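You operate a simulated robot arm through the tools that you are given. There is no shell and no other tool.

You are at the controls of a simulated two-armed robot. One attempt, no reset.

TASK
Brake the table, fit its two pins and roll the plate to them.
Fine: the purple pin and the black pin each go in the stop hole of their colour, before the skid plate moves.
Where things are to end (x, y in the base frame): skid plate within 20 mm of [550, -80].

Only the result counts: the job must be done as asked and must still hold three seconds after the hand-in. Knocking over, shifting, dropping, spilling or breaking anything else fails it.

THE ROBOT
Two 7-joint arms with fingered hands on one trunk that stands fixed in place. Base frame: the origin is at the foot of the trunk, x ahead of it, y to its left, z up; the work surface is at about z = 715. Lengths are in mm, angles in degrees, forces in N, time in s.
The left shoulder is at [50, 214, 869], the right one opposite. With the tool pointing down near the work surface each hand reaches from about 420 to 900 mm from the base axis, measured 20 degrees to its own side. Payload 3 kg a hand.
Tool frame (each hand has its own): the origin (TCP) lies between the finger pads and is the grasp point; the fingertips stand 26 mm ahead of it; z points along the fingers, y is the line along which they close. The gripper opens to 132 mm. The gripper's body begins 73 mm behind the TCP. The gripper is a hand of 3 fingers: y runs from the thumb to the fingers, the wrist lies at [0, 0, -229] in the tool frame, and closing takes about 1.5 s.
Orientation is that of the tool frame in the base frame, as a unit quaternion [x, y, z, w]. With the fingers straight down and closing along the base's y, the tool's x points along the base's -x, its y along +y and its z along -z.

THE INTERFACE
- The arms move only by the tool drive_tool. It takes "left_commands", "right_commands" or both (then of equal length, played together; a hand with none holds still); each is a list of rows, each a list of 6 numbers: the shift along the base's x, y, z in units of 40 mm (1.0 is 40 mm), then the turn, a rotation vector about the base's x, y, z in units of 8 degrees (1.0 is 8 degrees). In form: [[x, y, z, rx, ry, rz], ...]. A call has 1 to 20 rows; each row shifts and turns the commanded pose from where the row before left it. "left_hand" and "right_hand" are, for a hand that has rows, the gripper command, from -1 (shut) to 1 (fully open), values between in proportion, set as the call begins (left out, the last holds). A call with a number of a shift or a turn outside -1 to 1 is refused whole. Each row takes 0.2 s and may step no farther than 50 mm and 8.6 degrees from the row before; otherwise, or with a gripper value out of range, the whole call is refused. Where a pose cannot be reached the arm comes as near as it can. A force on the tool above 40 N (or 10 N above the force at the start of the call, whichever is more), or a blocked arm, ends the call early, and 0.2 s more pass. Each finger travels about 72 mm/s and halts on what it meets, pressing with about 33 N; the grip force reading is that of the motor and also rises with nothing between the fingers. The clock runs only during rows and for 0.2 s after the last one: add rows that do not move to give the fingers time. The reply holds the time, the measured pose of the TCP, the force on the tool along the base axes, the opening and the grip force, in the units named above and with some noise, with the torque about the TCP (base axes, N m) and any sound that the robot's microphone picked up.
- Cameras (640 x 400 px; columns grow to the right, rows downward): "scene" is now at [33.5, 9.8, 1497.8]; the picture's right is [0.11, -0.99, 0.00], its down [-0.68, -0.07, -0.73] and it looks along [0.72, 0.08, -0.69] (base axes); focal length 339 px, centre (320, 200). "left" rides on the left gripper at [-62, 3, -92] in its tool frame; the picture's right is [-0.05, -1.00, 0.00], its down [0.83, -0.04, -0.56] and it looks along [0.55, -0.03, 0.83] (tool axes); focal length 230 px, centre (320, 200). "right" rides on the right gripper at [62, 3, -92] in its tool frame; the picture's right is [-0.05, 1.00, 0.00], its down [-0.83, -0.04, -0.55] and it looks along [-0.55, -0.03, 0.83] (tool axes); focal length 230 px, centre (320, 200).
- get_image(camera): a new picture of that camera. It takes no simulated time.
- move_fingers(finger1, finger2, thumb_bend, hand): sets how far each is bent, from 0 (flat) to 1 (curled in); at 0.3 the hand is open as for a grip, at 0.7 the pads meet at the TCP. One left out holds its place. A second passes; each finger stops where it meets its share of the squeeze, and holds until it gets a number again. A gripper value or a shape takes the hand back. It gives what a move gives, with no picture; readings hold the bend of each and the force on the fingers (four entries, about 0 where the hand has none), thumb and palm.
- set_grasp(shape, hand): the hand has 3 fingers and takes this shape, open, in about a second: jaw (thumb against the fingers, like two jaws); tri (thumb and two fingers); tip (a fingertip pinch); poke (one finger out to press); point (the index stretched); flat (the hand flat); cup (the hand cupped); fist (a fist). The gripper value then closes the fingers along that shape, each until it touches; the sizes above hold for jaw. It gives what a move gives, with no picture.
- pan_tilt(pan, tilt): turns the head with the scene camera to pan (to the left, within 86 degrees either way) and tilt (down, from -29 to 69), counted from straight ahead of the robot. It gives what a move gives.
- point_at(camera, pixels): for up to 12 pixels [column, row] of the newest picture of that camera ("zoom" is the newest enlarged one), the place [x, y, z] in the base frame of the surface seen there, good to about 2 mm. It takes no simulated time.
- enlarge(camera, box): a new picture of the part [left, top, right, bottom] of that camera's present view, enlarged. It takes no simulated time.
- close_job(): hands the job in; it is judged then, once.

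Unless the task says otherwise, let go and move clear before handing in.

The tools are called after ">>>" as a command line: name --argument value ..., lists and objects as JSON in quotes. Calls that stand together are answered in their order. drive_tool: Moves the arms, as the interface text tells. Its arguments: {"type":"object","properties":{"left_commands":{"type":"array"},"left_hand":{"type":"number"},"right_commands":{"type":"array"},"right_hand":{"type":"number"}},"required":[]} The other tools are called the same way: set_grasp (shape, hand) gives the hand a shape; move_fingers (finger1, finger2, thumb_bend, hand) moves the fingers one by one; pan_tilt (pan, tilt) turns the head that bears the scene camera; get_image (camera) takes a picture; point_at (camera, pixels) gives the place of the surface under pixels of a picture; enlarge (camera, box) takes an enlarged picture of a part of a camera's view; close_job () hands the job in.

At the start:

```text
clock: 0.0
left_tcp_pos: [695.0, 313.7, 995.7]
left_orientation: [0.0, 1.0, 0.0, 0.0]
left_contact_force: [-0.7, 0.5, 0.0]
left_torque: [0.0, 0.0, 0.0]
left_finger_gap: 131.9
left_grasp_force: 0.0
left_shape: jaw
left_bend: [0.3, 0.3, 0.3]
left_finger forces: [0.0, 0.0, 0.0, 0.0, 0.0, 0.0]
right_tcp_pos: [598.3, -301.3, 1086.9]
right_orientation: [0.0, 1.0, 0.0, 0.0]
right_contact_force: [0.8, 0.3, 1.1]
right_torque: [-0.01, -0.06, 0.02]
right_finger_gap: 131.8
right_grasp_force: 0.0
right_shape: jaw
right_bend: [0.3, 0.3, 0.3]
right_finger forces: [0.0, 0.1, 0.0, 0.1, 0.1, 0.1]
head pan, tilt: [6.2, 43.3]
```

scene: 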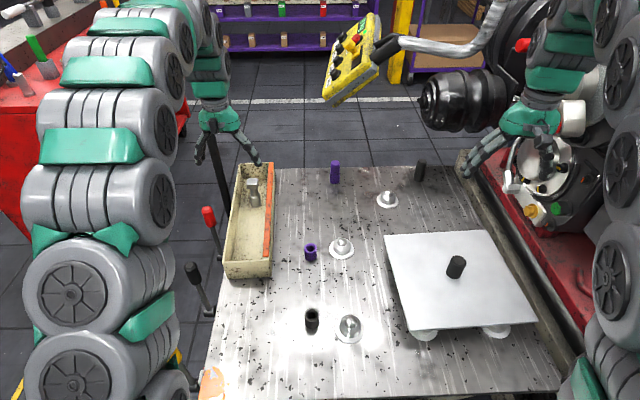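
right: 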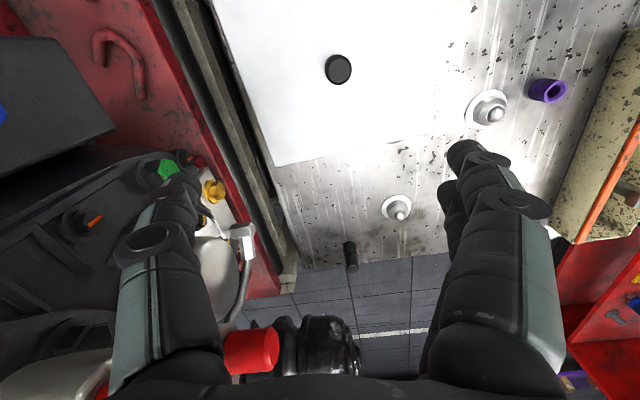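
left: 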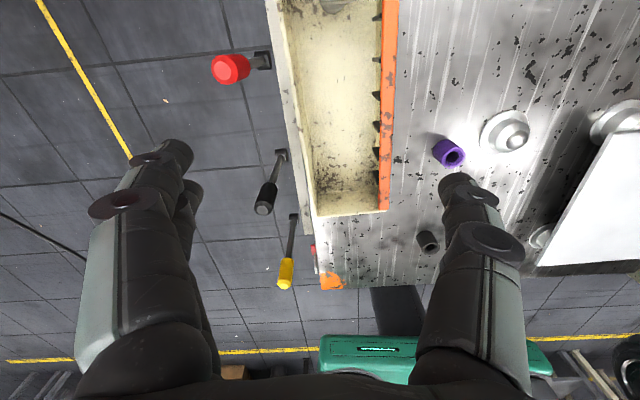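

The first pictures show the purple and black pins at the far table edge (scene ~335,172 and 420,172). The coloured sockets are at ~310,251 and 311,320, the plate with its knob at ~455,267, and several levers stand at the table's left side. I'll enlarge these before moving.

>>> enlarge --camera "scene" --box '[180, 140, 340, 240]'

>>> enlarge --camera "scene" --box '[160, 200, 400, 400]'

>>> enlarge --camera "left" --box '[200, 20, 440, 320]'

>>> enlarge --camera "scene" --box '[300, 140, 560, 360]'

```text
4.00 times, centred on (260, 190) of scene
```

zoom: 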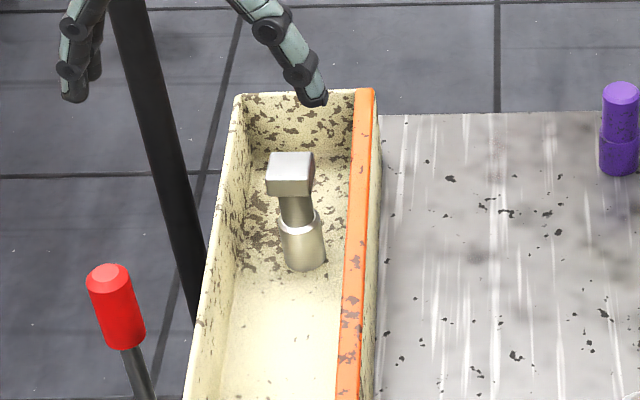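

```text
2.00 times, centred on (280, 300) of scene
```

zoom: 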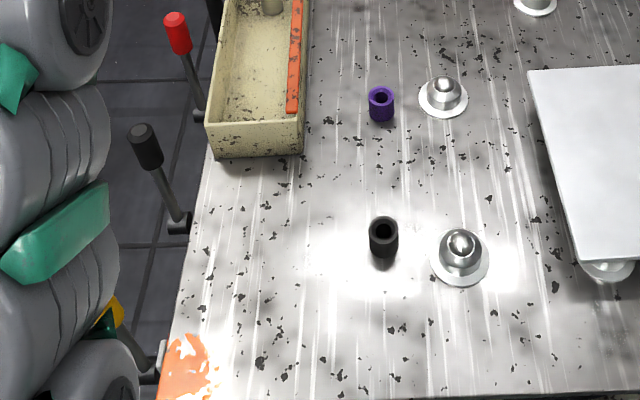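

```text
1.33 times, centred on (320, 170) of left
```

zoom: 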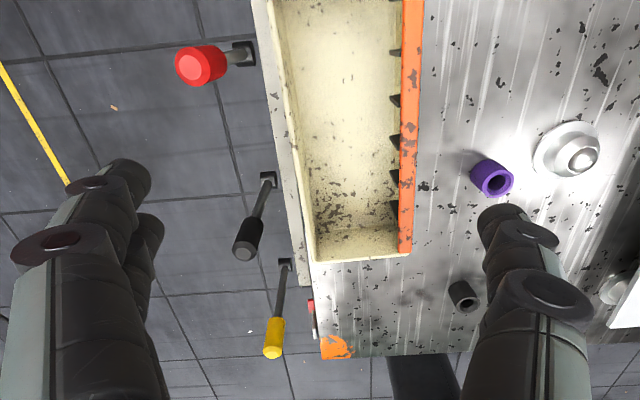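

```text
1.82 times, centred on (430, 250) of scene
```

zoom: 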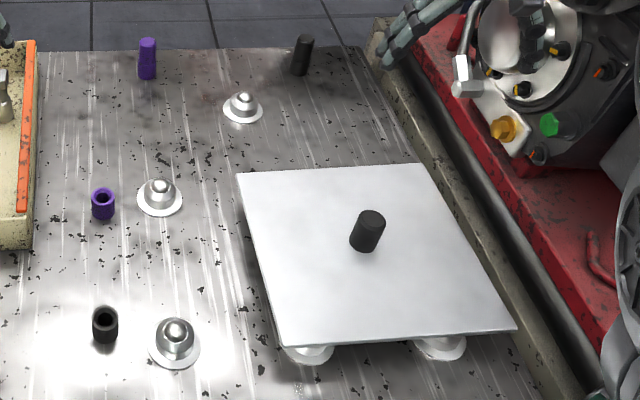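

Three levers (red, black, yellow) stand left of the table, and there is a small red-and-white part by the orange corner. I'll turn the head down and left to read them better.

>>> pan_tilt --pan 30 --tilt 60

>>> get_image --camera "scene"

```text
clock: 0.9
left_tcp_pos: [695.4, 311.1, 995.5]
left_orientation: [-0.001, 1.0, 0.0, 0.0]
left_contact_force: [0.4, -0.4, -0.4]
left_torque: [0.02, 0.0, -0.02]
left_finger_gap: 131.8
left_grasp_force: 0.1
left_shape: jaw
left_bend: [0.3, 0.3, 0.3]
left_finger forces: [0.0, 0.0, 0.0, 0.0, 0.0, 0.0]
right_tcp_pos: [598.1, -301.9, 1086.6]
right_orientation: [-0.001, 1.0, -0.002, 0.0]
right_contact_force: [0.4, -0.2, -0.8]
right_torque: [-0.02, 0.0, 0.0]
right_finger_gap: 132.2
right_grasp_force: 0.0
right_shape: jaw
right_bend: [0.3, 0.3, 0.3]
right_finger forces: [0.0, 0.1, 0.0, 0.0, 0.0, 0.1]
head pan, tilt: [30.0, 60.0]
```

```text
taken
```

scene: 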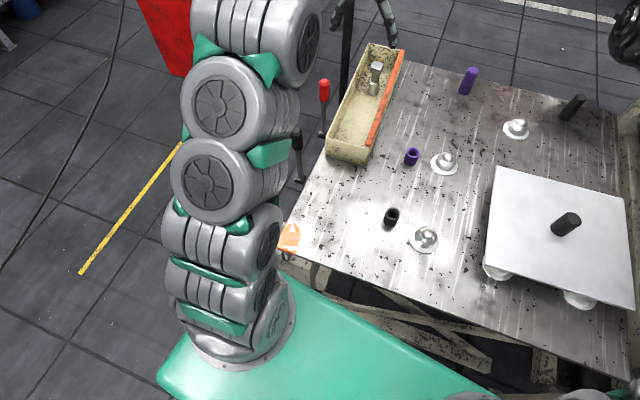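

The left arm hides most of the levers in this view, so I'll use the left camera, with enlarged views and point readings.

>>> enlarge --camera "left" --box '[250, 200, 370, 300]'

>>> enlarge --camera "left" --box '[200, 30, 320, 220]'

>>> get_image --camera "left"

>>> point_at --camera "left" --pixels '[[230, 68], [262, 60], [263, 207], [280, 157], [285, 282], [292, 217], [313, 250], [315, 265], [330, 282], [455, 156], [430, 240]]'

```text
4.00 times, centred on (310, 250) of left
```

zoom: 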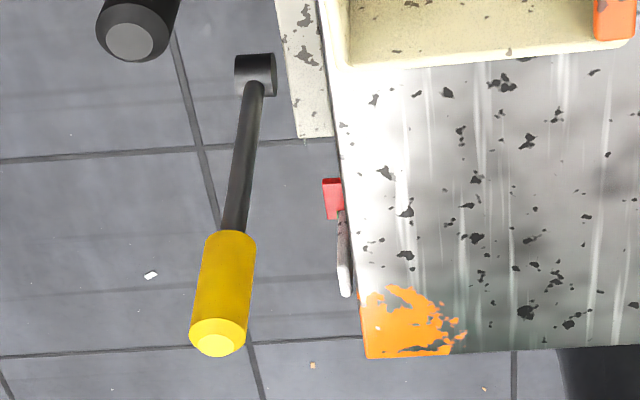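

```text
2.11 times, centred on (260, 125) of left
```

zoom: 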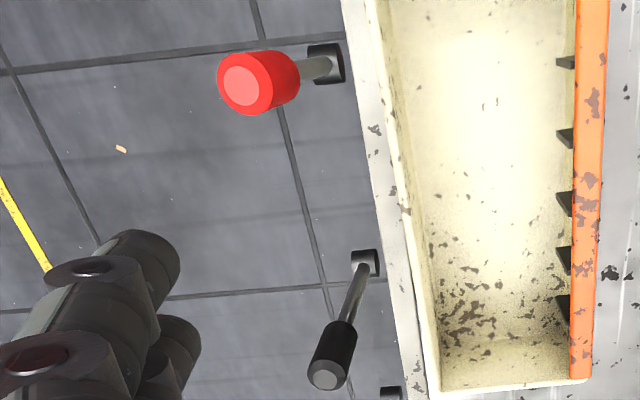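

```text
taken
```

left: 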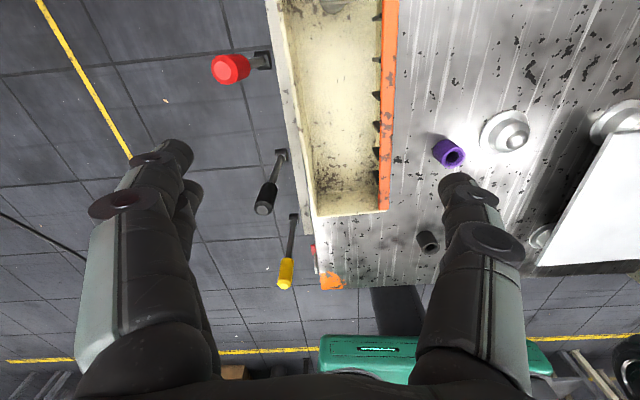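

```text
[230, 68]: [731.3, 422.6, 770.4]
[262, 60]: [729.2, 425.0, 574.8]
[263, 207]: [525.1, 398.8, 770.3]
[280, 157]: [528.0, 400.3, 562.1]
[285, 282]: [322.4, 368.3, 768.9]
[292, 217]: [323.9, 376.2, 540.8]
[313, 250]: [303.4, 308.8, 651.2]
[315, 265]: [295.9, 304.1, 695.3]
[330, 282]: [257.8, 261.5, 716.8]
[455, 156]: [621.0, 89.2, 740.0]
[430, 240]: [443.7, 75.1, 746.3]
```

All three lever knobs are at z≈770: red (731,422), black (525,399), yellow (322,368). The red-and-white part sits on the table's side at about (300,306,670). I'll move the left hand outward and tilt it so its camera sees the table's left side.

>>> drive_tool --left_commands '[[-0.3, 0.9, 0, 0, 0, 0], [-0.3, 0.9, 0, -1, 0, 0], [-0.3, 0.9, 0, -1, 0, 0], [-0.3, 0.9, 0, -1, 0, 0], [-0.3, 0.5, 0, -1, 0, 0], [0, 0, 0, -1, 0, 0], [0, 0, 0, 0, 0, 0]]'

>>> get_image --camera "left"

>>> get_image --camera "scene"

```text
clock: 2.5
left_tcp_pos: [636.1, 475.6, 996.8]
left_orientation: [0.001, 0.939, -0.343, 0.0]
left_contact_force: [1.3, 1.0, 0.4]
left_torque: [0.0, 0.02, 0.01]
left_finger_gap: 131.6
left_grasp_force: 0.0
left_shape: jaw
left_bend: [0.3, 0.3, 0.3]
left_finger forces: [0.1, 0.1, 0.1, 0.0, 0.1, 0.0]
right_tcp_pos: [597.8, -301.9, 1087.2]
right_orientation: [0.0, 1.0, 0.001, 0.0]
right_contact_force: [-0.3, -0.2, -0.4]
right_torque: [-0.04, -0.04, 0.01]
right_finger_gap: 131.9
right_grasp_force: 0.1
right_shape: jaw
right_bend: [0.3, 0.3, 0.3]
right_finger forces: [0.1, 0.0, 0.0, 0.1, 0.0, 0.1]
head pan, tilt: [30.0, 60.0]
```

```text
taken
```

left: 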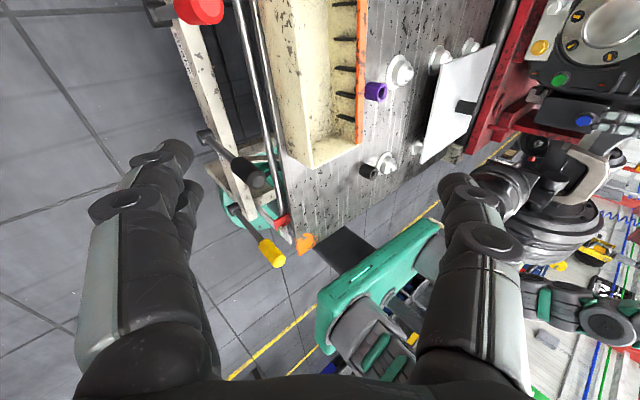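

```text
taken
```

scene: 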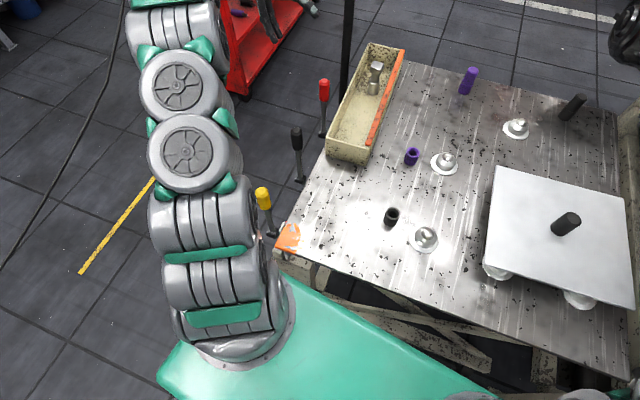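

The left picture now shows a rod along the table side ending near (282,222), next to the yellow lever (272,253) and the orange corner (305,243). I'll enlarge to trace which lever connects to what.

>>> enlarge --camera "left" --box '[200, 120, 340, 280]'

>>> enlarge --camera "left" --box '[140, 0, 300, 140]'

>>> enlarge --camera "scene" --box '[230, 60, 350, 260]'

```text
2.50 times, centred on (270, 200) of left
```

zoom: 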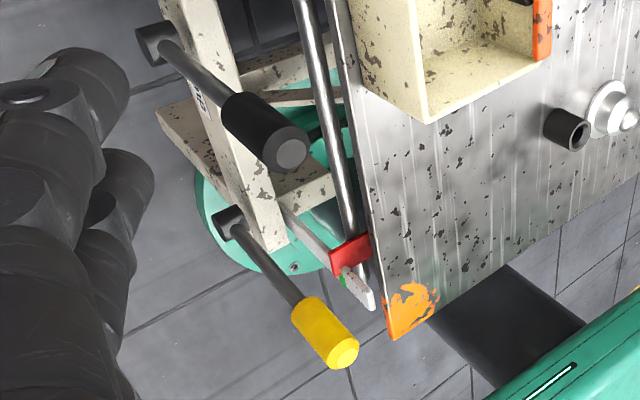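

```text
2.86 times, centred on (220, 70) of left
```

zoom: 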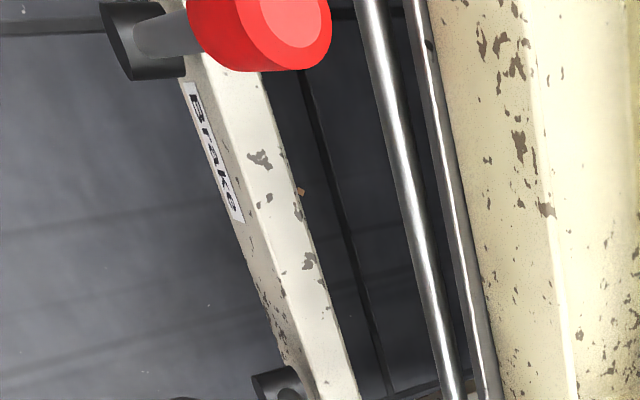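

```text
2.00 times, centred on (290, 160) of scene
```

zoom: 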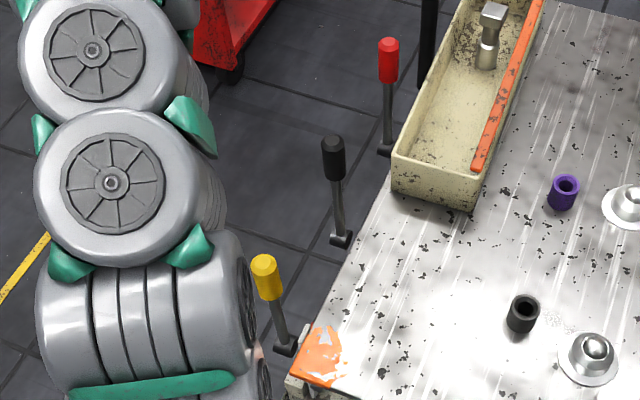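

A "Brake" label is on the outer face of the beam just below the red lever, and another label is near the black one. I need a more side-on view to match labels to levers.

>>> drive_tool --left_commands '[[-0.2, 0.9, -0.4, -1, 0, 0], [-0.2, 0.9, -0.4, -1, 0, 0], [-0.2, 0.8, -0.4, -1, 0, 0], [0, 0.5, -0.4, 0, 0, 0], [0, 0, 0, 0, 0, 0]]'

>>> get_image --camera "left"

```text
clock: 3.7
left_tcp_pos: [595.1, 486.7, 948.4]
left_orientation: [0.0, 0.899, -0.438, 0.0]
left_contact_force: [0.2, -0.1, 0.7]
left_torque: [-0.01, 0.02, 0.01]
left_finger_gap: 131.6
left_grasp_force: 0.0
left_shape: jaw
left_bend: [0.3, 0.3, 0.3]
left_finger forces: [0.0, 0.1, 0.0, 0.0, 0.0, 0.1]
left hand out of reach, approached as far as the arm can: row 1, 2, 3, 4
right_tcp_pos: [598.3, -300.6, 1085.4]
right_orientation: [0.0, 1.0, 0.0, 0.0]
right_contact_force: [-0.4, 0.1, 0.0]
right_torque: [0.04, 0.01, 0.01]
right_finger_gap: 131.5
right_grasp_force: 0.0
right_shape: jaw
right_bend: [0.3, 0.3, 0.3]
right_finger forces: [0.0, 0.0, 0.1, 0.0, 0.1, 0.0]
head pan, tilt: [30.0, 60.0]
```

```text
taken
```

left: 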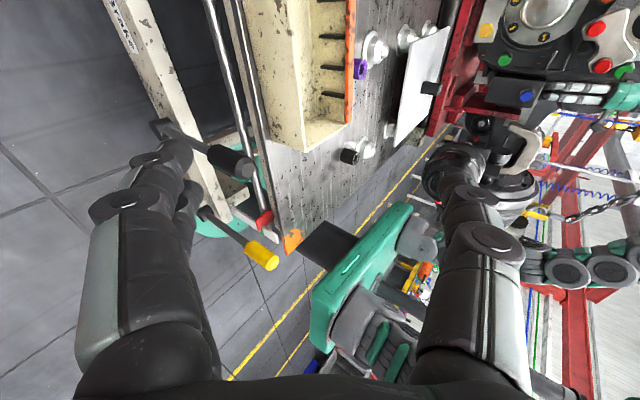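

The reach ran out, but the beam's label near (120,20) is visible here. I'll enlarge it and read positions.

>>> enlarge --camera "left" --box '[80, 0, 220, 140]'

>>> point_at --camera "left" --pixels '[[110, 5], [117, 20], [128, 42], [133, 50], [160, 125], [205, 212], [263, 222], [274, 238], [240, 150], [180, 160]]'

>>> enlarge --camera "left" --box '[150, 100, 310, 270]'

```text
2.86 times, centred on (150, 70) of left
```

zoom: 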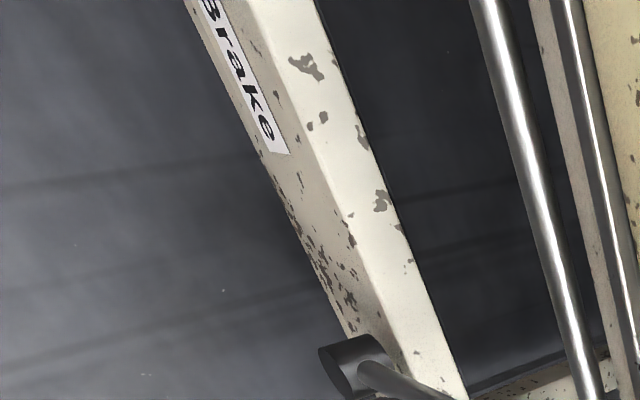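

```text
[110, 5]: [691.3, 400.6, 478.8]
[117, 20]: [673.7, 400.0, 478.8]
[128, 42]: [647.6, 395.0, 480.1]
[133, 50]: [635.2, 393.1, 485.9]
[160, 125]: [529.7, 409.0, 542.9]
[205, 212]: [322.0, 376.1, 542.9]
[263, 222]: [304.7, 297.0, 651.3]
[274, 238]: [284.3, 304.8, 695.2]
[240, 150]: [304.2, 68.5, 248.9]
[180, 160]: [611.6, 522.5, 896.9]
```

```text
2.35 times, centred on (230, 185) of left
```

zoom: 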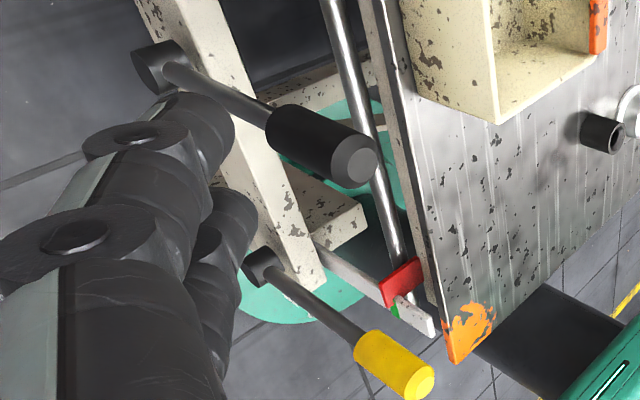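

"Brake" sits on the beam at x≈640–720, right next to the red lever's pivot (x≈729). A second label lies past the black pivot. To check which label belongs to which lever, I'll turn the left hand so its camera looks straight toward -y at the beam.

>>> drive_tool --left_commands '[[-0.3, 0, 0.3, 1, 0, 0], [-0.3, 0, 0.3, 1, 0, 0], [-0.3, 0, 0.2, 1, 0, 0], [-0.3, 0, 0, 1, 0, 0], [-0.3, 0, 0, 1, 0, 0], [-0.3, 0, 0, 1, 0, 0], [0, 0, 0, 0, 0, 1], [0, 0, 0, 0, 0, 1], [0, 0, 0, 0, 0, 1], [0, 0, 0, 0, 0, 1], [0, 0, 0, 0, 0, 1], [0, 0, 0, 0, 0, 1], [0, 0, 0, 0, 0, 1], [0, 0, 0, 0, 0, 1], [0, 0, 0, 0, 0, 1], [0, 0, 0, 0, 0, 1], [0, 0, 0, 0, 0, 1], [0, 0, 0, 0, 0, 0]]'

>>> get_image --camera "left"

```text
clock: 7.5
left_tcp_pos: [522.1, 487.1, 982.3]
left_orientation: [-0.695, 0.718, -0.027, 0.024]
left_contact_force: [0.0, -0.9, 0.3]
left_torque: [-0.01, 0.03, 0.0]
left_finger_gap: 132.1
left_grasp_force: 0.0
left_shape: jaw
left_bend: [0.3, 0.3, 0.3]
left_finger forces: [0.0, 0.0, 0.0, 0.0, 0.0, 0.0]
right_tcp_pos: [598.8, -301.7, 1086.8]
right_orientation: [-0.001, 1.0, 0.0, -0.001]
right_contact_force: [0.2, -0.9, -0.6]
right_torque: [0.03, 0.01, 0.01]
right_finger_gap: 132.0
right_grasp_force: 0.1
right_shape: jaw
right_bend: [0.3, 0.3, 0.3]
right_finger forces: [0.1, 0.0, 0.0, 0.0, 0.1, 0.0]
head pan, tilt: [30.0, 60.0]
```

```text
taken
```

left: 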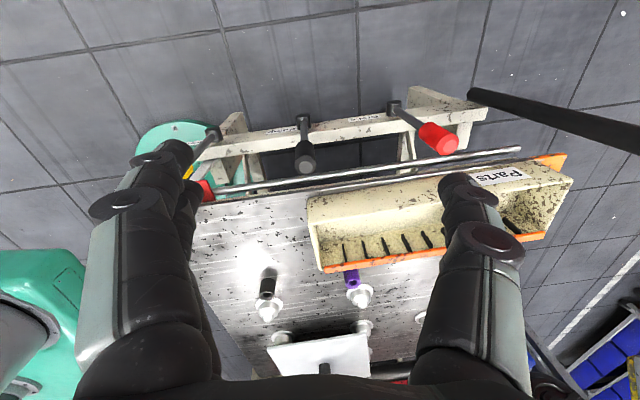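

The beam with three levers and its labels is now in view (red pivot ~394,107, black ~302,120, yellow ~212,132). I'll enlarge the labels.

>>> enlarge --camera "left" --box '[330, 80, 470, 170]'

>>> enlarge --camera "left" --box '[170, 90, 330, 200]'

>>> point_at --camera "left" --pixels '[[394, 107], [352, 120], [372, 116], [302, 120], [290, 130], [268, 132], [212, 132], [205, 190], [230, 190], [200, 182]]'

```text
4.44 times, centred on (400, 125) of left
```

zoom: 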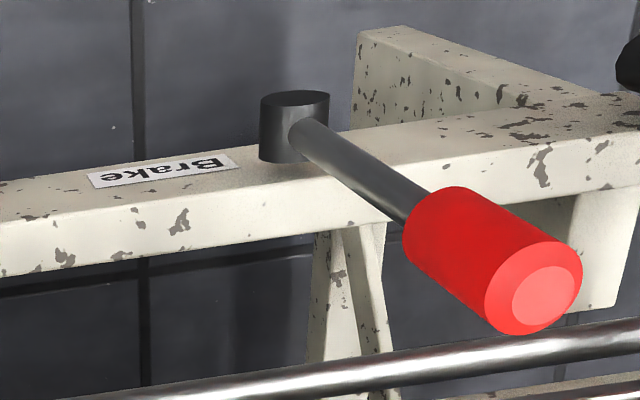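

```text
3.64 times, centred on (250, 145) of left
```

zoom: 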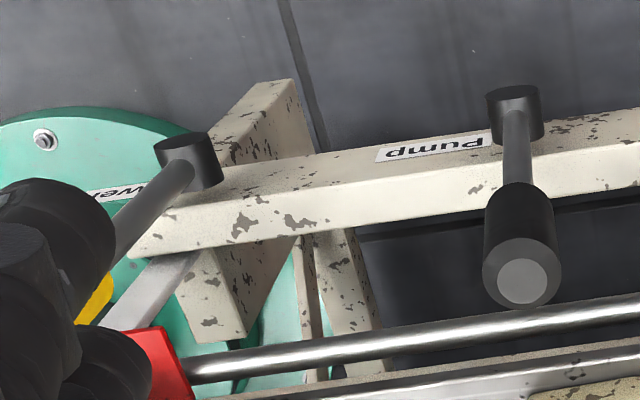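

```text
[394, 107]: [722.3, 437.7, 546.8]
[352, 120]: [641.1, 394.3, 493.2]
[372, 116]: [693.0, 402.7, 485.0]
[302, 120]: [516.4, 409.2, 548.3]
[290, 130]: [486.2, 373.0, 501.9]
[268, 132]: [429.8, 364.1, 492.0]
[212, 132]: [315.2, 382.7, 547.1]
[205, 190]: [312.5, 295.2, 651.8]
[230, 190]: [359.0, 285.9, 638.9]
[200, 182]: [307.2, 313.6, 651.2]
```

The labels are now clear: Brake is the red lever, Pump the black and Lower the yellow. The pivot barrels run along y, so the red lever should swing along x. Before I go there, I'll find the knob's shape and the black pole near it.

>>> point_at --camera "left" --pixels '[[480, 97], [560, 120], [620, 138], [440, 140], [425, 130], [410, 122], [540, 158], [565, 180], [310, 200], [470, 150]]'

>>> pan_tilt --pan 20 --tilt 40

>>> get_image --camera "scene"

```text
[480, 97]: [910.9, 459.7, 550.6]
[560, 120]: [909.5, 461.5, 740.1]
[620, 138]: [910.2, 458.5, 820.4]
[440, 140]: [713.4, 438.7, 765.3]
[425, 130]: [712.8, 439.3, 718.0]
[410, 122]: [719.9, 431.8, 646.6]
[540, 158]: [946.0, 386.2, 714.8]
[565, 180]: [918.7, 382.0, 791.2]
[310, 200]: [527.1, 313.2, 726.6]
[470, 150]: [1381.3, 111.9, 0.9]
```

```text
clock: 8.3
left_tcp_pos: [521.1, 486.5, 981.5]
left_orientation: [-0.694, 0.719, -0.026, 0.024]
left_contact_force: [-0.1, 0.4, -0.1]
left_torque: [-0.01, -0.03, 0.02]
left_finger_gap: 131.9
left_grasp_force: 0.1
left_shape: jaw
left_bend: [0.3, 0.3, 0.3]
left_finger forces: [0.1, 0.0, 0.1, 0.0, 0.0, 0.0]
right_tcp_pos: [598.3, -301.4, 1086.8]
right_orientation: [0.001, 1.0, 0.0, 0.0]
right_contact_force: [-0.8, 0.1, 0.4]
right_torque: [0.01, 0.01, 0.01]
right_finger_gap: 132.1
right_grasp_force: 0.0
right_shape: jaw
right_bend: [0.3, 0.3, 0.3]
right_finger forces: [0.1, 0.0, 0.0, 0.0, 0.1, 0.1]
head pan, tilt: [20.0, 40.0]
```

```text
taken
```

scene: 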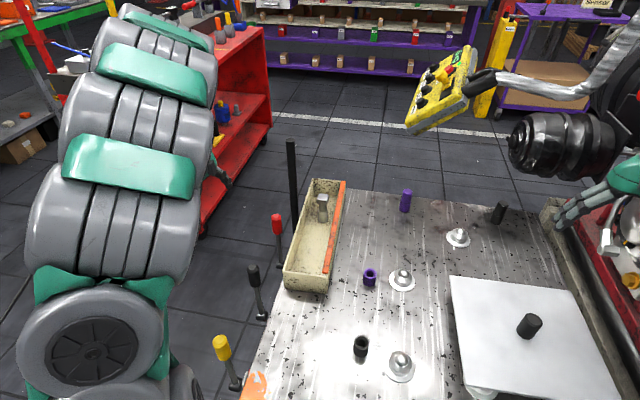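

The pole stands at (910,460), clear of the knob at about (731,422), z 720–778. I'll move the left hand above the red knob, with fingers closing along x, and take a look.

>>> drive_tool --left_commands '[[0.87, -0.27, 0, 0, 0.51, 0.23], [0.87, -0.27, 0, 0, 0, 0], [0.87, -0.27, 0, 0, 0, 0], [0.87, -0.27, -0.3, 0, 0, 0], [0.87, -0.27, -0.5, 0, 0, 0], [0.87, -0.27, -0.5, 0, 0, 0], [0, 0, -0.5, 0, 0, 0], [0, 0, 0, 0, 0, 0]]'

>>> get_image --camera "left"

>>> get_image --camera "scene"

```text
clock: 10.1
left_tcp_pos: [731.7, 420.0, 909.3]
left_orientation: [-0.706, 0.708, 0.0, -0.001]
left_contact_force: [0.5, -0.6, 0.1]
left_torque: [0.01, -0.01, -0.01]
left_finger_gap: 132.1
left_grasp_force: 0.2
left_shape: jaw
left_bend: [0.3, 0.3, 0.3]
left_finger forces: [0.1, 0.0, 0.1, 0.0, 0.0, 0.0]
right_tcp_pos: [598.3, -301.1, 1085.9]
right_orientation: [0.0, 1.0, 0.0, 0.0]
right_contact_force: [-0.1, -0.3, -0.2]
right_torque: [0.0, 0.02, -0.01]
right_finger_gap: 131.9
right_grasp_force: 0.1
right_shape: jaw
right_bend: [0.3, 0.3, 0.3]
right_finger forces: [0.0, 0.1, 0.0, 0.0, 0.1, 0.0]
head pan, tilt: [20.0, 40.0]
```

```text
taken
```

left: 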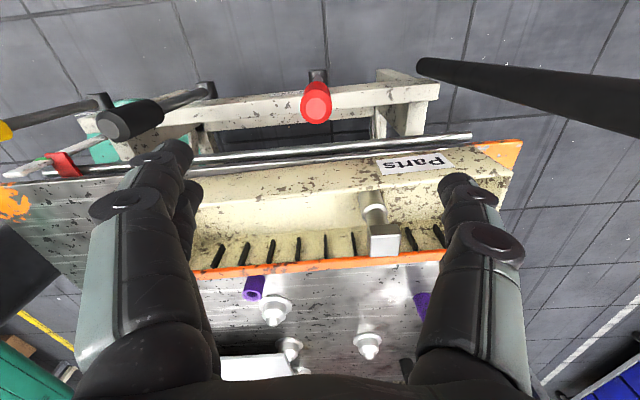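

```text
taken
```

scene: 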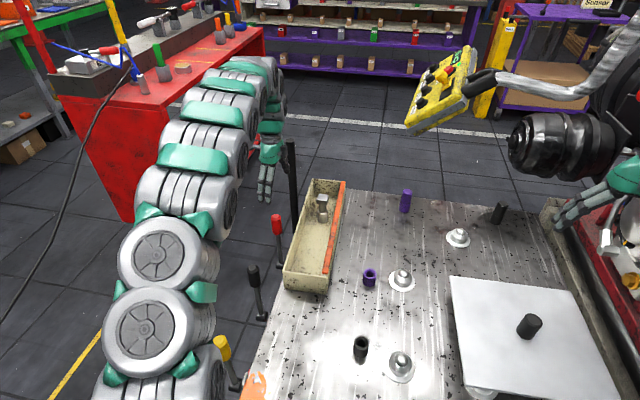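

The hand is over the red knob (left picture ~316,100). I'll get exact knob coordinates, then lower to grip it.

>>> point_at --camera "left" --pixels '[[316, 105], [316, 92], [303, 100], [329, 100], [316, 120], [316, 75], [60, 165], [30, 170]]'

>>> enlarge --camera "left" --box '[0, 60, 160, 240]'

>>> enlarge --camera "left" --box '[260, 50, 400, 150]'

```text
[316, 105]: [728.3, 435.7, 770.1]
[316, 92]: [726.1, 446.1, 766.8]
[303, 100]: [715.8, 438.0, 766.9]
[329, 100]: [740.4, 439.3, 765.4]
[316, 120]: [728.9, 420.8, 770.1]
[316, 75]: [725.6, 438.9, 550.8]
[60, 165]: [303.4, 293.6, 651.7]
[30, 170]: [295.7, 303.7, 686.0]
```

```text
2.22 times, centred on (80, 150) of left
```

zoom: 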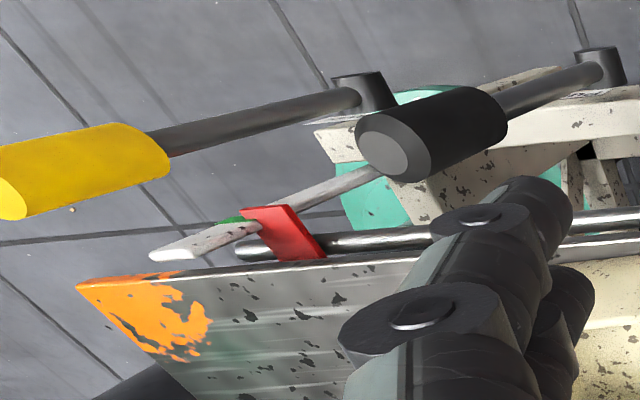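

```text
4.00 times, centred on (330, 100) of left
```

zoom: 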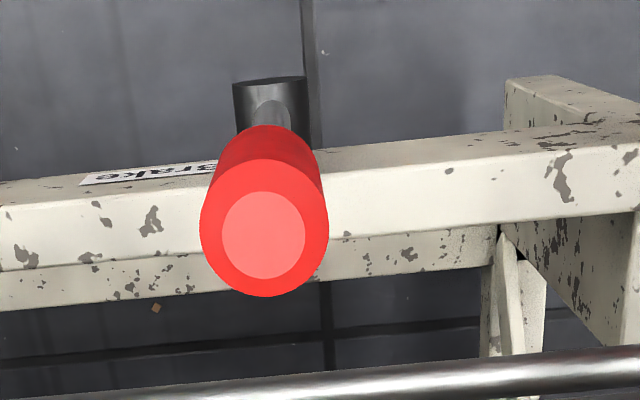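

The knob centre is (728, 433), top z 770, radius about 14. I'll centre on it, lower to z≈750 and close gently around it.

>>> drive_tool --left_commands '[[-0.08, 0.32, 0, 0, 0, 0], [0, 0, -1, 0, 0, 0], [0, 0, -1, 0, 0, 0], [0, 0, -1, 0, 0, 0], [0, 0, -0.95, 0, 0, 0], [0, 0, 0, 0, 0, 0]]'

>>> drive_tool --left_commands '[[0, 0, 0, 0, 0, 0], [0, 0, 0, 0, 0, 0], [0, 0, 0, 0, 0, 0], [0, 0, 0, 0, 0, 0], [0, 0, 0, 0, 0, 0], [0, 0, 0, 0, 0, 0]]' --left_hand -0.7

>>> get_image --camera "left"

```text
clock: 11.5
left_tcp_pos: [729.3, 435.3, 750.8]
left_orientation: [-0.706, 0.708, -0.001, -0.001]
left_contact_force: [0.8, 0.5, -0.3]
left_torque: [-0.01, -0.01, -0.01]
left_finger_gap: 132.1
left_grasp_force: 0.1
left_shape: jaw
left_bend: [0.3, 0.3, 0.3]
left_finger forces: [0.0, 0.0, 0.1, 0.0, 0.0, 0.0]
right_tcp_pos: [597.4, -301.1, 1087.2]
right_orientation: [0.0, 1.0, 0.0, 0.0]
right_contact_force: [0.0, 0.0, 0.6]
right_torque: [0.01, 0.03, -0.06]
right_finger_gap: 132.0
right_grasp_force: 0.1
right_shape: jaw
right_bend: [0.3, 0.3, 0.3]
right_finger forces: [0.0, 0.1, 0.0, 0.0, 0.0, 0.0]
head pan, tilt: [20.0, 40.0]
```

```text
clock: 12.9
left_tcp_pos: [728.9, 435.9, 751.9]
left_orientation: [-0.706, 0.708, 0.0, -0.001]
left_contact_force: [-0.8, 2.8, -3.2]
left_torque: [0.05, 0.03, 0.11]
left_finger_gap: 21.7
left_grasp_force: 33.0
left_shape: jaw
left_bend: [0.72, 0.73, 0.7]
left_finger forces: [14.2, 15.9, 0.1, 0.0, 29.2, 0.1]
right_tcp_pos: [598.0, -300.1, 1086.8]
right_orientation: [0.0, 1.0, 0.0, 0.0]
right_contact_force: [-0.2, 0.3, -0.2]
right_torque: [-0.01, -0.02, -0.02]
right_finger_gap: 132.1
right_grasp_force: 0.0
right_shape: jaw
right_bend: [0.3, 0.3, 0.3]
right_finger forces: [0.0, 0.1, 0.1, 0.0, 0.0, 0.1]
head pan, tilt: [20.0, 40.0]
```

```text
taken
```

left: 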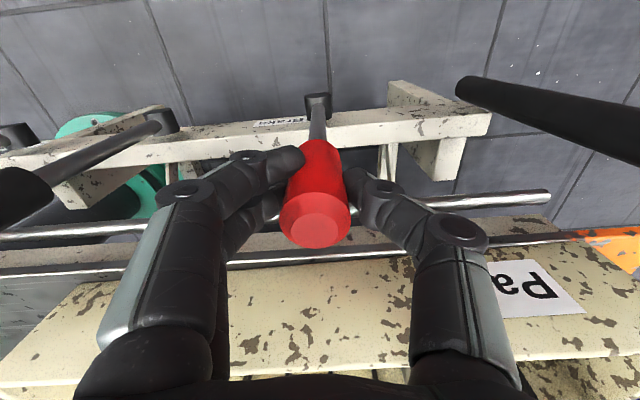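

The red knob is held (gap 21.7, 33 N). I'll try a small swing toward the robot (-x, about the pivot at z≈545) and watch the force.

>>> drive_tool --left_commands '[[-0.36, 0, -0.01, 0, -0.5, 0], [0, 0, 0, 0, 0, 0]]'

```text
clock: 13.5
left_tcp_pos: [715.5, 435.5, 751.8]
left_orientation: [-0.705, 0.708, -0.025, 0.026]
left_contact_force: [33.7, 10.3, -3.0]
left_torque: [0.14, -0.81, 0.23]
left_finger_gap: 21.3
left_grasp_force: 33.0
left_shape: jaw
left_bend: [0.73, 0.73, 0.7]
left_finger forces: [7.0, 7.0, 0.0, 0.1, 46.1, 0.0]
right_tcp_pos: [599.1, -301.6, 1086.0]
right_orientation: [0.001, 1.0, -0.001, 0.0]
right_contact_force: [-0.5, -0.1, 0.0]
right_torque: [0.02, 0.02, 0.02]
right_finger_gap: 132.1
right_grasp_force: 0.2
right_shape: jaw
right_bend: [0.3, 0.3, 0.3]
right_finger forces: [0.0, 0.0, 0.0, 0.0, 0.1, 0.0]
head pan, tilt: [20.0, 40.0]
```

Resistance is +34 N along x after about 13 mm. I'll check the picture to see whether the lever actually moved.

>>> get_image --camera "left"

>>> enlarge --camera "scene" --box '[220, 160, 320, 300]'

>>> point_at --camera "left" --pixels '[[318, 105], [316, 225], [318, 130]]'

```text
taken
```

left: 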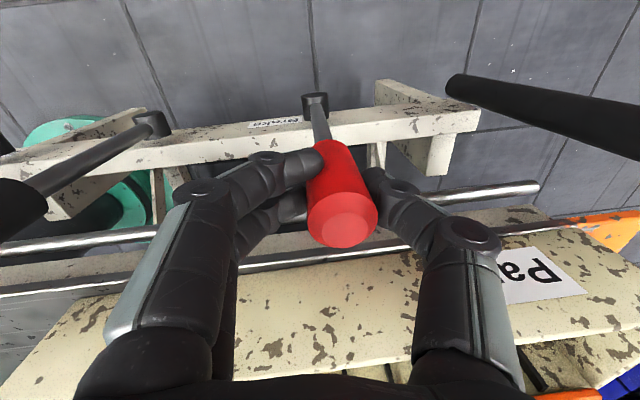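

```text
2.86 times, centred on (270, 230) of scene
```

zoom: 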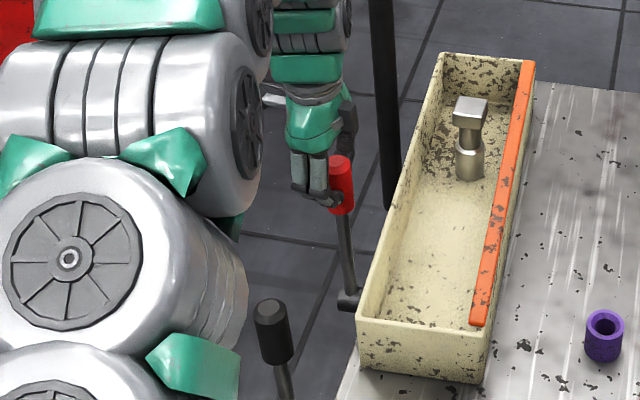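

```text
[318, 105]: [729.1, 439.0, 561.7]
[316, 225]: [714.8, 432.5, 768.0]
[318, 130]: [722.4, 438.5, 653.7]
```

The knob's left edge reads x≈715, so its centre is still about 729: the lever did not move toward -x. I'll return and try the +x direction.

>>> drive_tool --left_commands '[[0.36, 0, 0.01, 0, 0.5, 0], [0.36, 0, -0.01, 0, 0.5, 0], [0, 0, 0, 0, 0, 0]]'

>>> get_image --camera "left"

```text
clock: 14.3
left_tcp_pos: [742.1, 438.4, 751.5]
left_orientation: [-0.706, 0.707, 0.025, -0.025]
left_contact_force: [-1.9, 12.7, 3.3]
left_torque: [0.2, 0.11, 0.05]
left_finger_gap: 22.2
left_grasp_force: 32.9
left_shape: jaw
left_bend: [0.73, 0.73, 0.7]
left_finger forces: [19.7, 17.2, 0.0, 0.0, 32.5, 0.1]
right_tcp_pos: [598.7, -300.5, 1085.9]
right_orientation: [-0.001, 1.0, 0.0, 0.0]
right_contact_force: [0.6, 0.7, 0.2]
right_torque: [-0.03, -0.03, -0.04]
right_finger_gap: 131.8
right_grasp_force: 0.1
right_shape: jaw
right_bend: [0.3, 0.3, 0.3]
right_finger forces: [0.1, 0.0, 0.0, 0.0, 0.1, 0.0]
head pan, tilt: [20.0, 40.0]
```

```text
taken
```

left: 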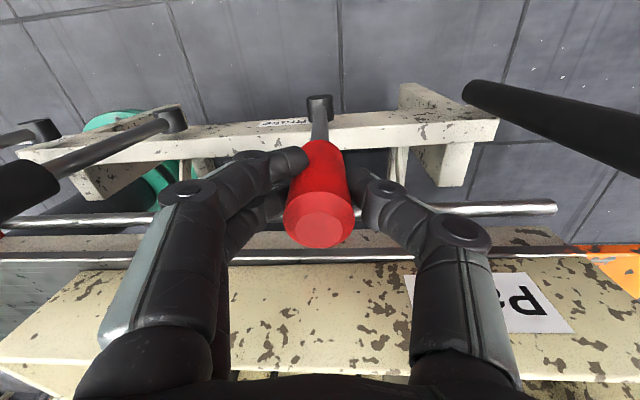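

The lever moves freely toward +x. I'll continue the arc to about 16°, staying clear of the pole at x≈895, and adjust y slightly.

>>> drive_tool --left_commands '[[0.357, 0.08, -0.037, 0, 0.5, 0], [0.35, 0, -0.07, 0, 0.5, 0], [0.35, 0, -0.08, 0, 0.5, 0], [0, 0, 0, 0, 0, 0]]'

>>> get_image --camera "left"

>>> get_image --camera "scene"

```text
clock: 14.8
left_tcp_pos: [757.7, 439.4, 748.0]
left_orientation: [0.705, -0.704, -0.06, 0.062]
left_contact_force: [2.0, 7.4, 13.5]
left_torque: [0.12, 0.03, 0.1]
left_finger_gap: 25.2
left_grasp_force: 33.6
left_shape: jaw
left_bend: [0.74, 0.74, 0.72]
left_finger forces: [18.6, 18.4, 0.0, 0.0, 34.4, 0.0]
right_tcp_pos: [597.1, -301.2, 1087.1]
right_orientation: [0.0, 1.0, 0.0, 0.001]
right_contact_force: [0.4, -0.1, 0.9]
right_torque: [0.0, -0.03, 0.02]
right_finger_gap: 131.9
right_grasp_force: 0.0
right_shape: jaw
right_bend: [0.3, 0.3, 0.3]
right_finger forces: [0.0, 0.0, 0.0, 0.0, 0.0, 0.1]
head pan, tilt: [20.0, 40.0]
stopped in row 2 (left hand): the force on the tool passed its limit at 66 N (the readings are from after the stop); the commanded pose is now the measured one
```

```text
taken
```

left: 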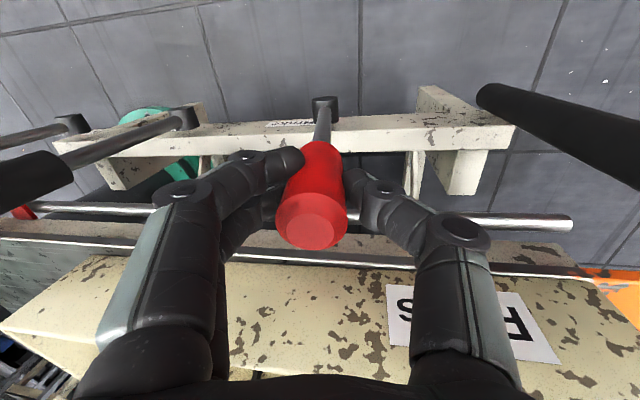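

```text
taken
```

scene: 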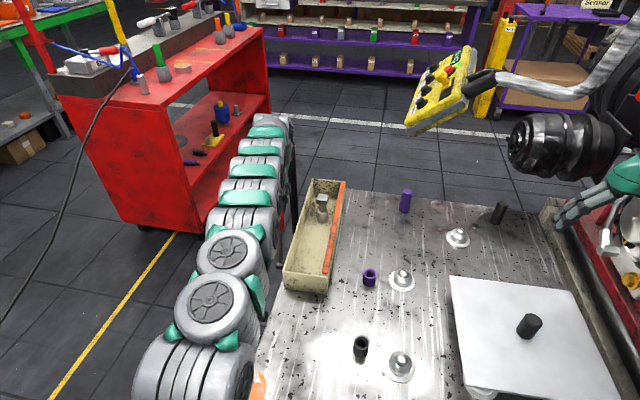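

The swing stopped with a brief 66 N peak at about 8°. I'll check where the knob and shaft are now, and what the indicator shows.

>>> point_at --camera "left" --pixels '[[312, 230], [288, 225], [338, 225], [322, 130], [324, 105], [22, 212], [520, 95]]'

>>> enlarge --camera "scene" --box '[220, 100, 340, 260]'

>>> enlarge --camera "left" --box '[260, 80, 380, 260]'

```text
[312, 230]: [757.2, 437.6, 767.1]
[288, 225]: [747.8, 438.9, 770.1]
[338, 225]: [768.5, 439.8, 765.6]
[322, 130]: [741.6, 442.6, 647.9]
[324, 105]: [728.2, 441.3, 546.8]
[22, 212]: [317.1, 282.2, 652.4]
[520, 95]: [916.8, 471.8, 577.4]
```

```text
2.50 times, centred on (280, 180) of scene
```

zoom: 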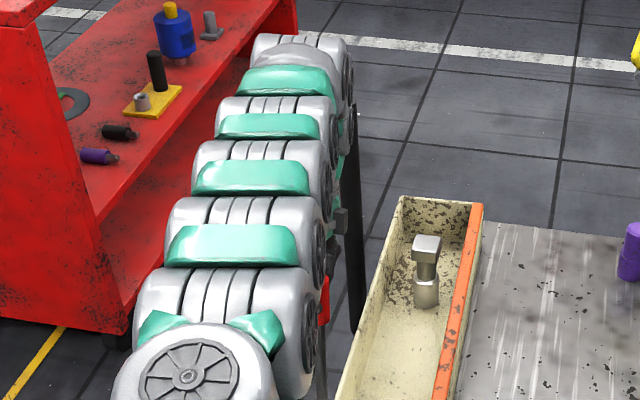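

```text
2.22 times, centred on (320, 170) of left
```

zoom: 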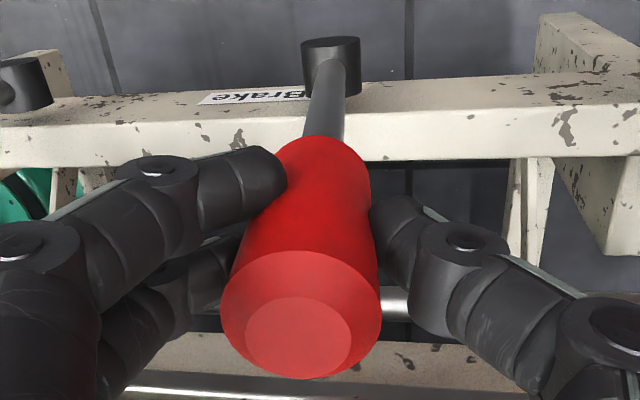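

The knob has moved to x≈757 (about 7.5°) and the fingers still hold it well. I'll go on in smaller steps and watch the force.

>>> drive_tool --left_commands '[[0.15, 0, -0.03, 0, 0.25, 0], [0, 0, 0, 0, 0, 0]]'

```text
clock: 15.4
left_tcp_pos: [762.4, 440.3, 745.6]
left_orientation: [-0.703, 0.704, 0.073, -0.074]
left_contact_force: [3.0, 12.1, 24.3]
left_torque: [0.18, -0.01, 0.11]
left_finger_gap: 24.6
left_grasp_force: 33.2
left_shape: jaw
left_bend: [0.74, 0.74, 0.72]
left_finger forces: [20.2, 18.6, 0.1, 0.0, 36.2, 0.0]
right_tcp_pos: [598.3, -301.1, 1087.7]
right_orientation: [0.0, 1.0, 0.0, 0.0]
right_contact_force: [-0.2, -0.3, -0.7]
right_torque: [-0.01, 0.03, -0.01]
right_finger_gap: 132.0
right_grasp_force: 0.1
right_shape: jaw
right_bend: [0.3, 0.3, 0.3]
right_finger forces: [0.0, 0.0, 0.2, 0.1, 0.0, 0.1]
head pan, tilt: [20.0, 40.0]
```

The x resistance is only 3 N. The load is a downward push (24 N in z) because my arc drops too fast. I'll raise slightly and continue with less drop.

>>> drive_tool --left_commands '[[0, 0.08, 0.1, 0, 0, 0], [0.17, 0, 0, 0, 0.25, 0], [0.17, 0, 0, 0, 0.25, 0], [0, 0, 0, 0, 0, 0]]'

```text
clock: 16.4
left_tcp_pos: [761.9, 440.8, 748.0]
left_orientation: [-0.703, 0.704, 0.072, -0.078]
left_contact_force: [-1.3, -4.2, -5.9]
left_torque: [-0.01, -0.04, 0.26]
left_finger_gap: 23.5
left_grasp_force: 32.8
left_shape: jaw
left_bend: [0.73, 0.73, 0.71]
left_finger forces: [14.6, 19.2, 0.0, 0.1, 28.6, 0.0]
left hand out of reach, approached as far as the arm can: row 2, 3
right_tcp_pos: [599.0, -303.0, 1088.1]
right_orientation: [0.001, 1.0, 0.0, 0.0]
right_contact_force: [0.6, 0.1, 0.4]
right_torque: [-0.01, -0.01, 0.01]
right_finger_gap: 132.0
right_grasp_force: 0.0
right_shape: jaw
right_bend: [0.3, 0.3, 0.3]
right_finger forces: [0.0, 0.0, 0.0, 0.1, 0.1, 0.0]
head pan, tilt: [20.0, 40.0]
```

The hand is out of reach when tilted outward. I'll release the knob, back off, and re-grip with the fingers pointing forward and down and closing along y. That way the knob can pivot between the pads and the wrist stays nearer.

>>> drive_tool --left_commands '[[0, 0, 0, 0, 0, 0], [0, 0, 0, 0, 0, 0], [0, 0, 0, 0, 0, 0], [0, 0, 0, 0, 0, 0], [0, 0, 0, 0, 0, 0], [0, 0, 0.5, 0, 0, 0], [0, 0, 1, 0, 0, 0], [0, 0, 1, 0, 0, 0], [-0.5, 0, 0.5, 0, -0.6, 0], [-1, 0, 0, 0, -0.65, 0], [-1, 0, 0, 0, 0, 0]]' --left_hand 1

>>> get_image --camera "left"

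>>> get_image --camera "scene"

```text
clock: 18.8
left_tcp_pos: [657.7, 440.9, 857.7]
left_orientation: [-0.707, 0.707, 0.011, -0.014]
left_contact_force: [-1.1, -0.3, -0.4]
left_torque: [0.03, -0.05, -0.03]
left_finger_gap: 131.9
left_grasp_force: 0.0
left_shape: jaw
left_bend: [0.3, 0.3, 0.3]
left_finger forces: [0.1, 0.0, 0.1, 0.0, 0.0, 0.0]
left hand out of reach, approached as far as the arm can: row 8
right_tcp_pos: [598.4, -301.5, 1086.2]
right_orientation: [0.0, 1.0, 0.001, -0.001]
right_contact_force: [0.1, 0.6, 0.2]
right_torque: [-0.04, -0.02, 0.02]
right_finger_gap: 132.0
right_grasp_force: 0.1
right_shape: jaw
right_bend: [0.3, 0.3, 0.3]
right_finger forces: [0.0, 0.1, 0.0, 0.0, 0.0, 0.0]
head pan, tilt: [20.0, 40.0]
```

```text
taken
```

left: 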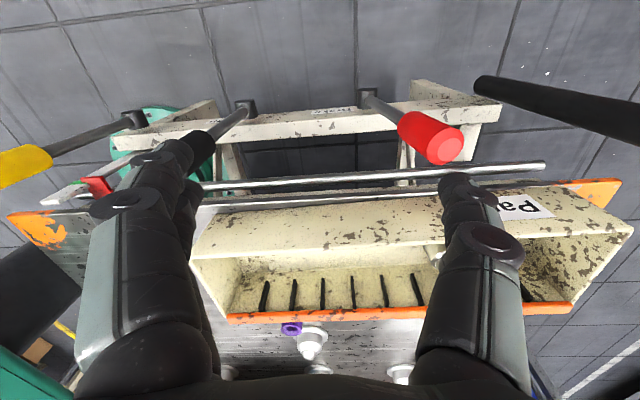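

```text
taken
```

scene: 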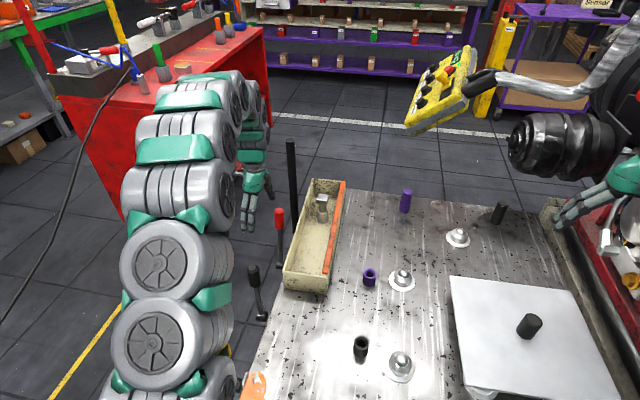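

The lever stays where I left it (knob now ~430,137 in the left picture). I'll turn the hand back 90° and tilt the fingers forward about 45°.

>>> drive_tool --left_commands '[[-0.3, 0, 0, 0, -0.2, -1], [-0.3, 0, 0, 0, 0, -1], [0, 0, 0, 0, 0, -1], [0, 0, 0, 0, 0, -1], [0, 0, 0, 0, 0, -1], [0, 0, 0, 0, 0, -1], [0, 0, 0, 0, 0, -1], [0, 0, 0, 0, 0, -1], [0, 0, 0, 0, 0, -1], [0, 0, 0, 0, 0, -1], [0, 0, 0, 0, 0, -1], [0, 0, 0, 0, -1, -0.2], [0, 0, 0, 0, -1, 0], [0, 0, 0, 0, -1, 0], [0, 0, 0, 0, -1, 0], [0, 0, 0, 0, -1, 0], [0, 0, 0, 0, -0.6, 0], [0, 0, 0, 0, 0, 0]]'

>>> get_image --camera "left"

>>> get_image --camera "scene"

```text
clock: 22.6
left_tcp_pos: [633.0, 440.0, 857.4]
left_orientation: [-0.003, 0.925, 0.001, 0.38]
left_contact_force: [0.5, 0.2, -0.3]
left_torque: [0.0, 0.01, 0.04]
left_finger_gap: 132.0
left_grasp_force: 0.0
left_shape: jaw
left_bend: [0.3, 0.3, 0.3]
left_finger forces: [0.0, 0.0, 0.1, 0.0, 0.1, 0.0]
right_tcp_pos: [597.6, -300.7, 1085.5]
right_orientation: [-0.001, 1.0, 0.0, 0.0]
right_contact_force: [0.6, -0.3, 0.4]
right_torque: [0.02, -0.03, -0.02]
right_finger_gap: 131.9
right_grasp_force: 0.0
right_shape: jaw
right_bend: [0.3, 0.3, 0.3]
right_finger forces: [0.0, 0.0, 0.0, 0.0, 0.0, 0.0]
head pan, tilt: [20.0, 40.0]
```

```text
taken
```

left: 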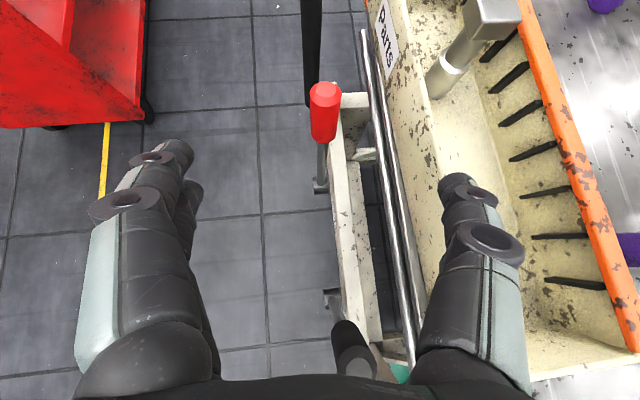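

```text
taken
```

scene: 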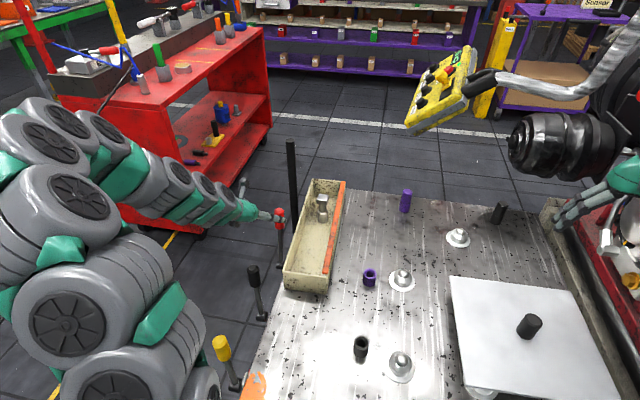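

The knob is straight ahead between the fingers (left picture ~325,110). I'll get its exact position.

>>> point_at --camera "left" --pixels '[[325, 95], [312, 115], [338, 115], [325, 120], [325, 138], [320, 165], [312, 60]]'

```text
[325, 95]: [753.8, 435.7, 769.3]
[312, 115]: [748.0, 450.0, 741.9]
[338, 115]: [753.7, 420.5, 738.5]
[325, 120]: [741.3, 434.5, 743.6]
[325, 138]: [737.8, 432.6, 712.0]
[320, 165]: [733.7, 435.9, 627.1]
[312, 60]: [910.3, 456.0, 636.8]
```

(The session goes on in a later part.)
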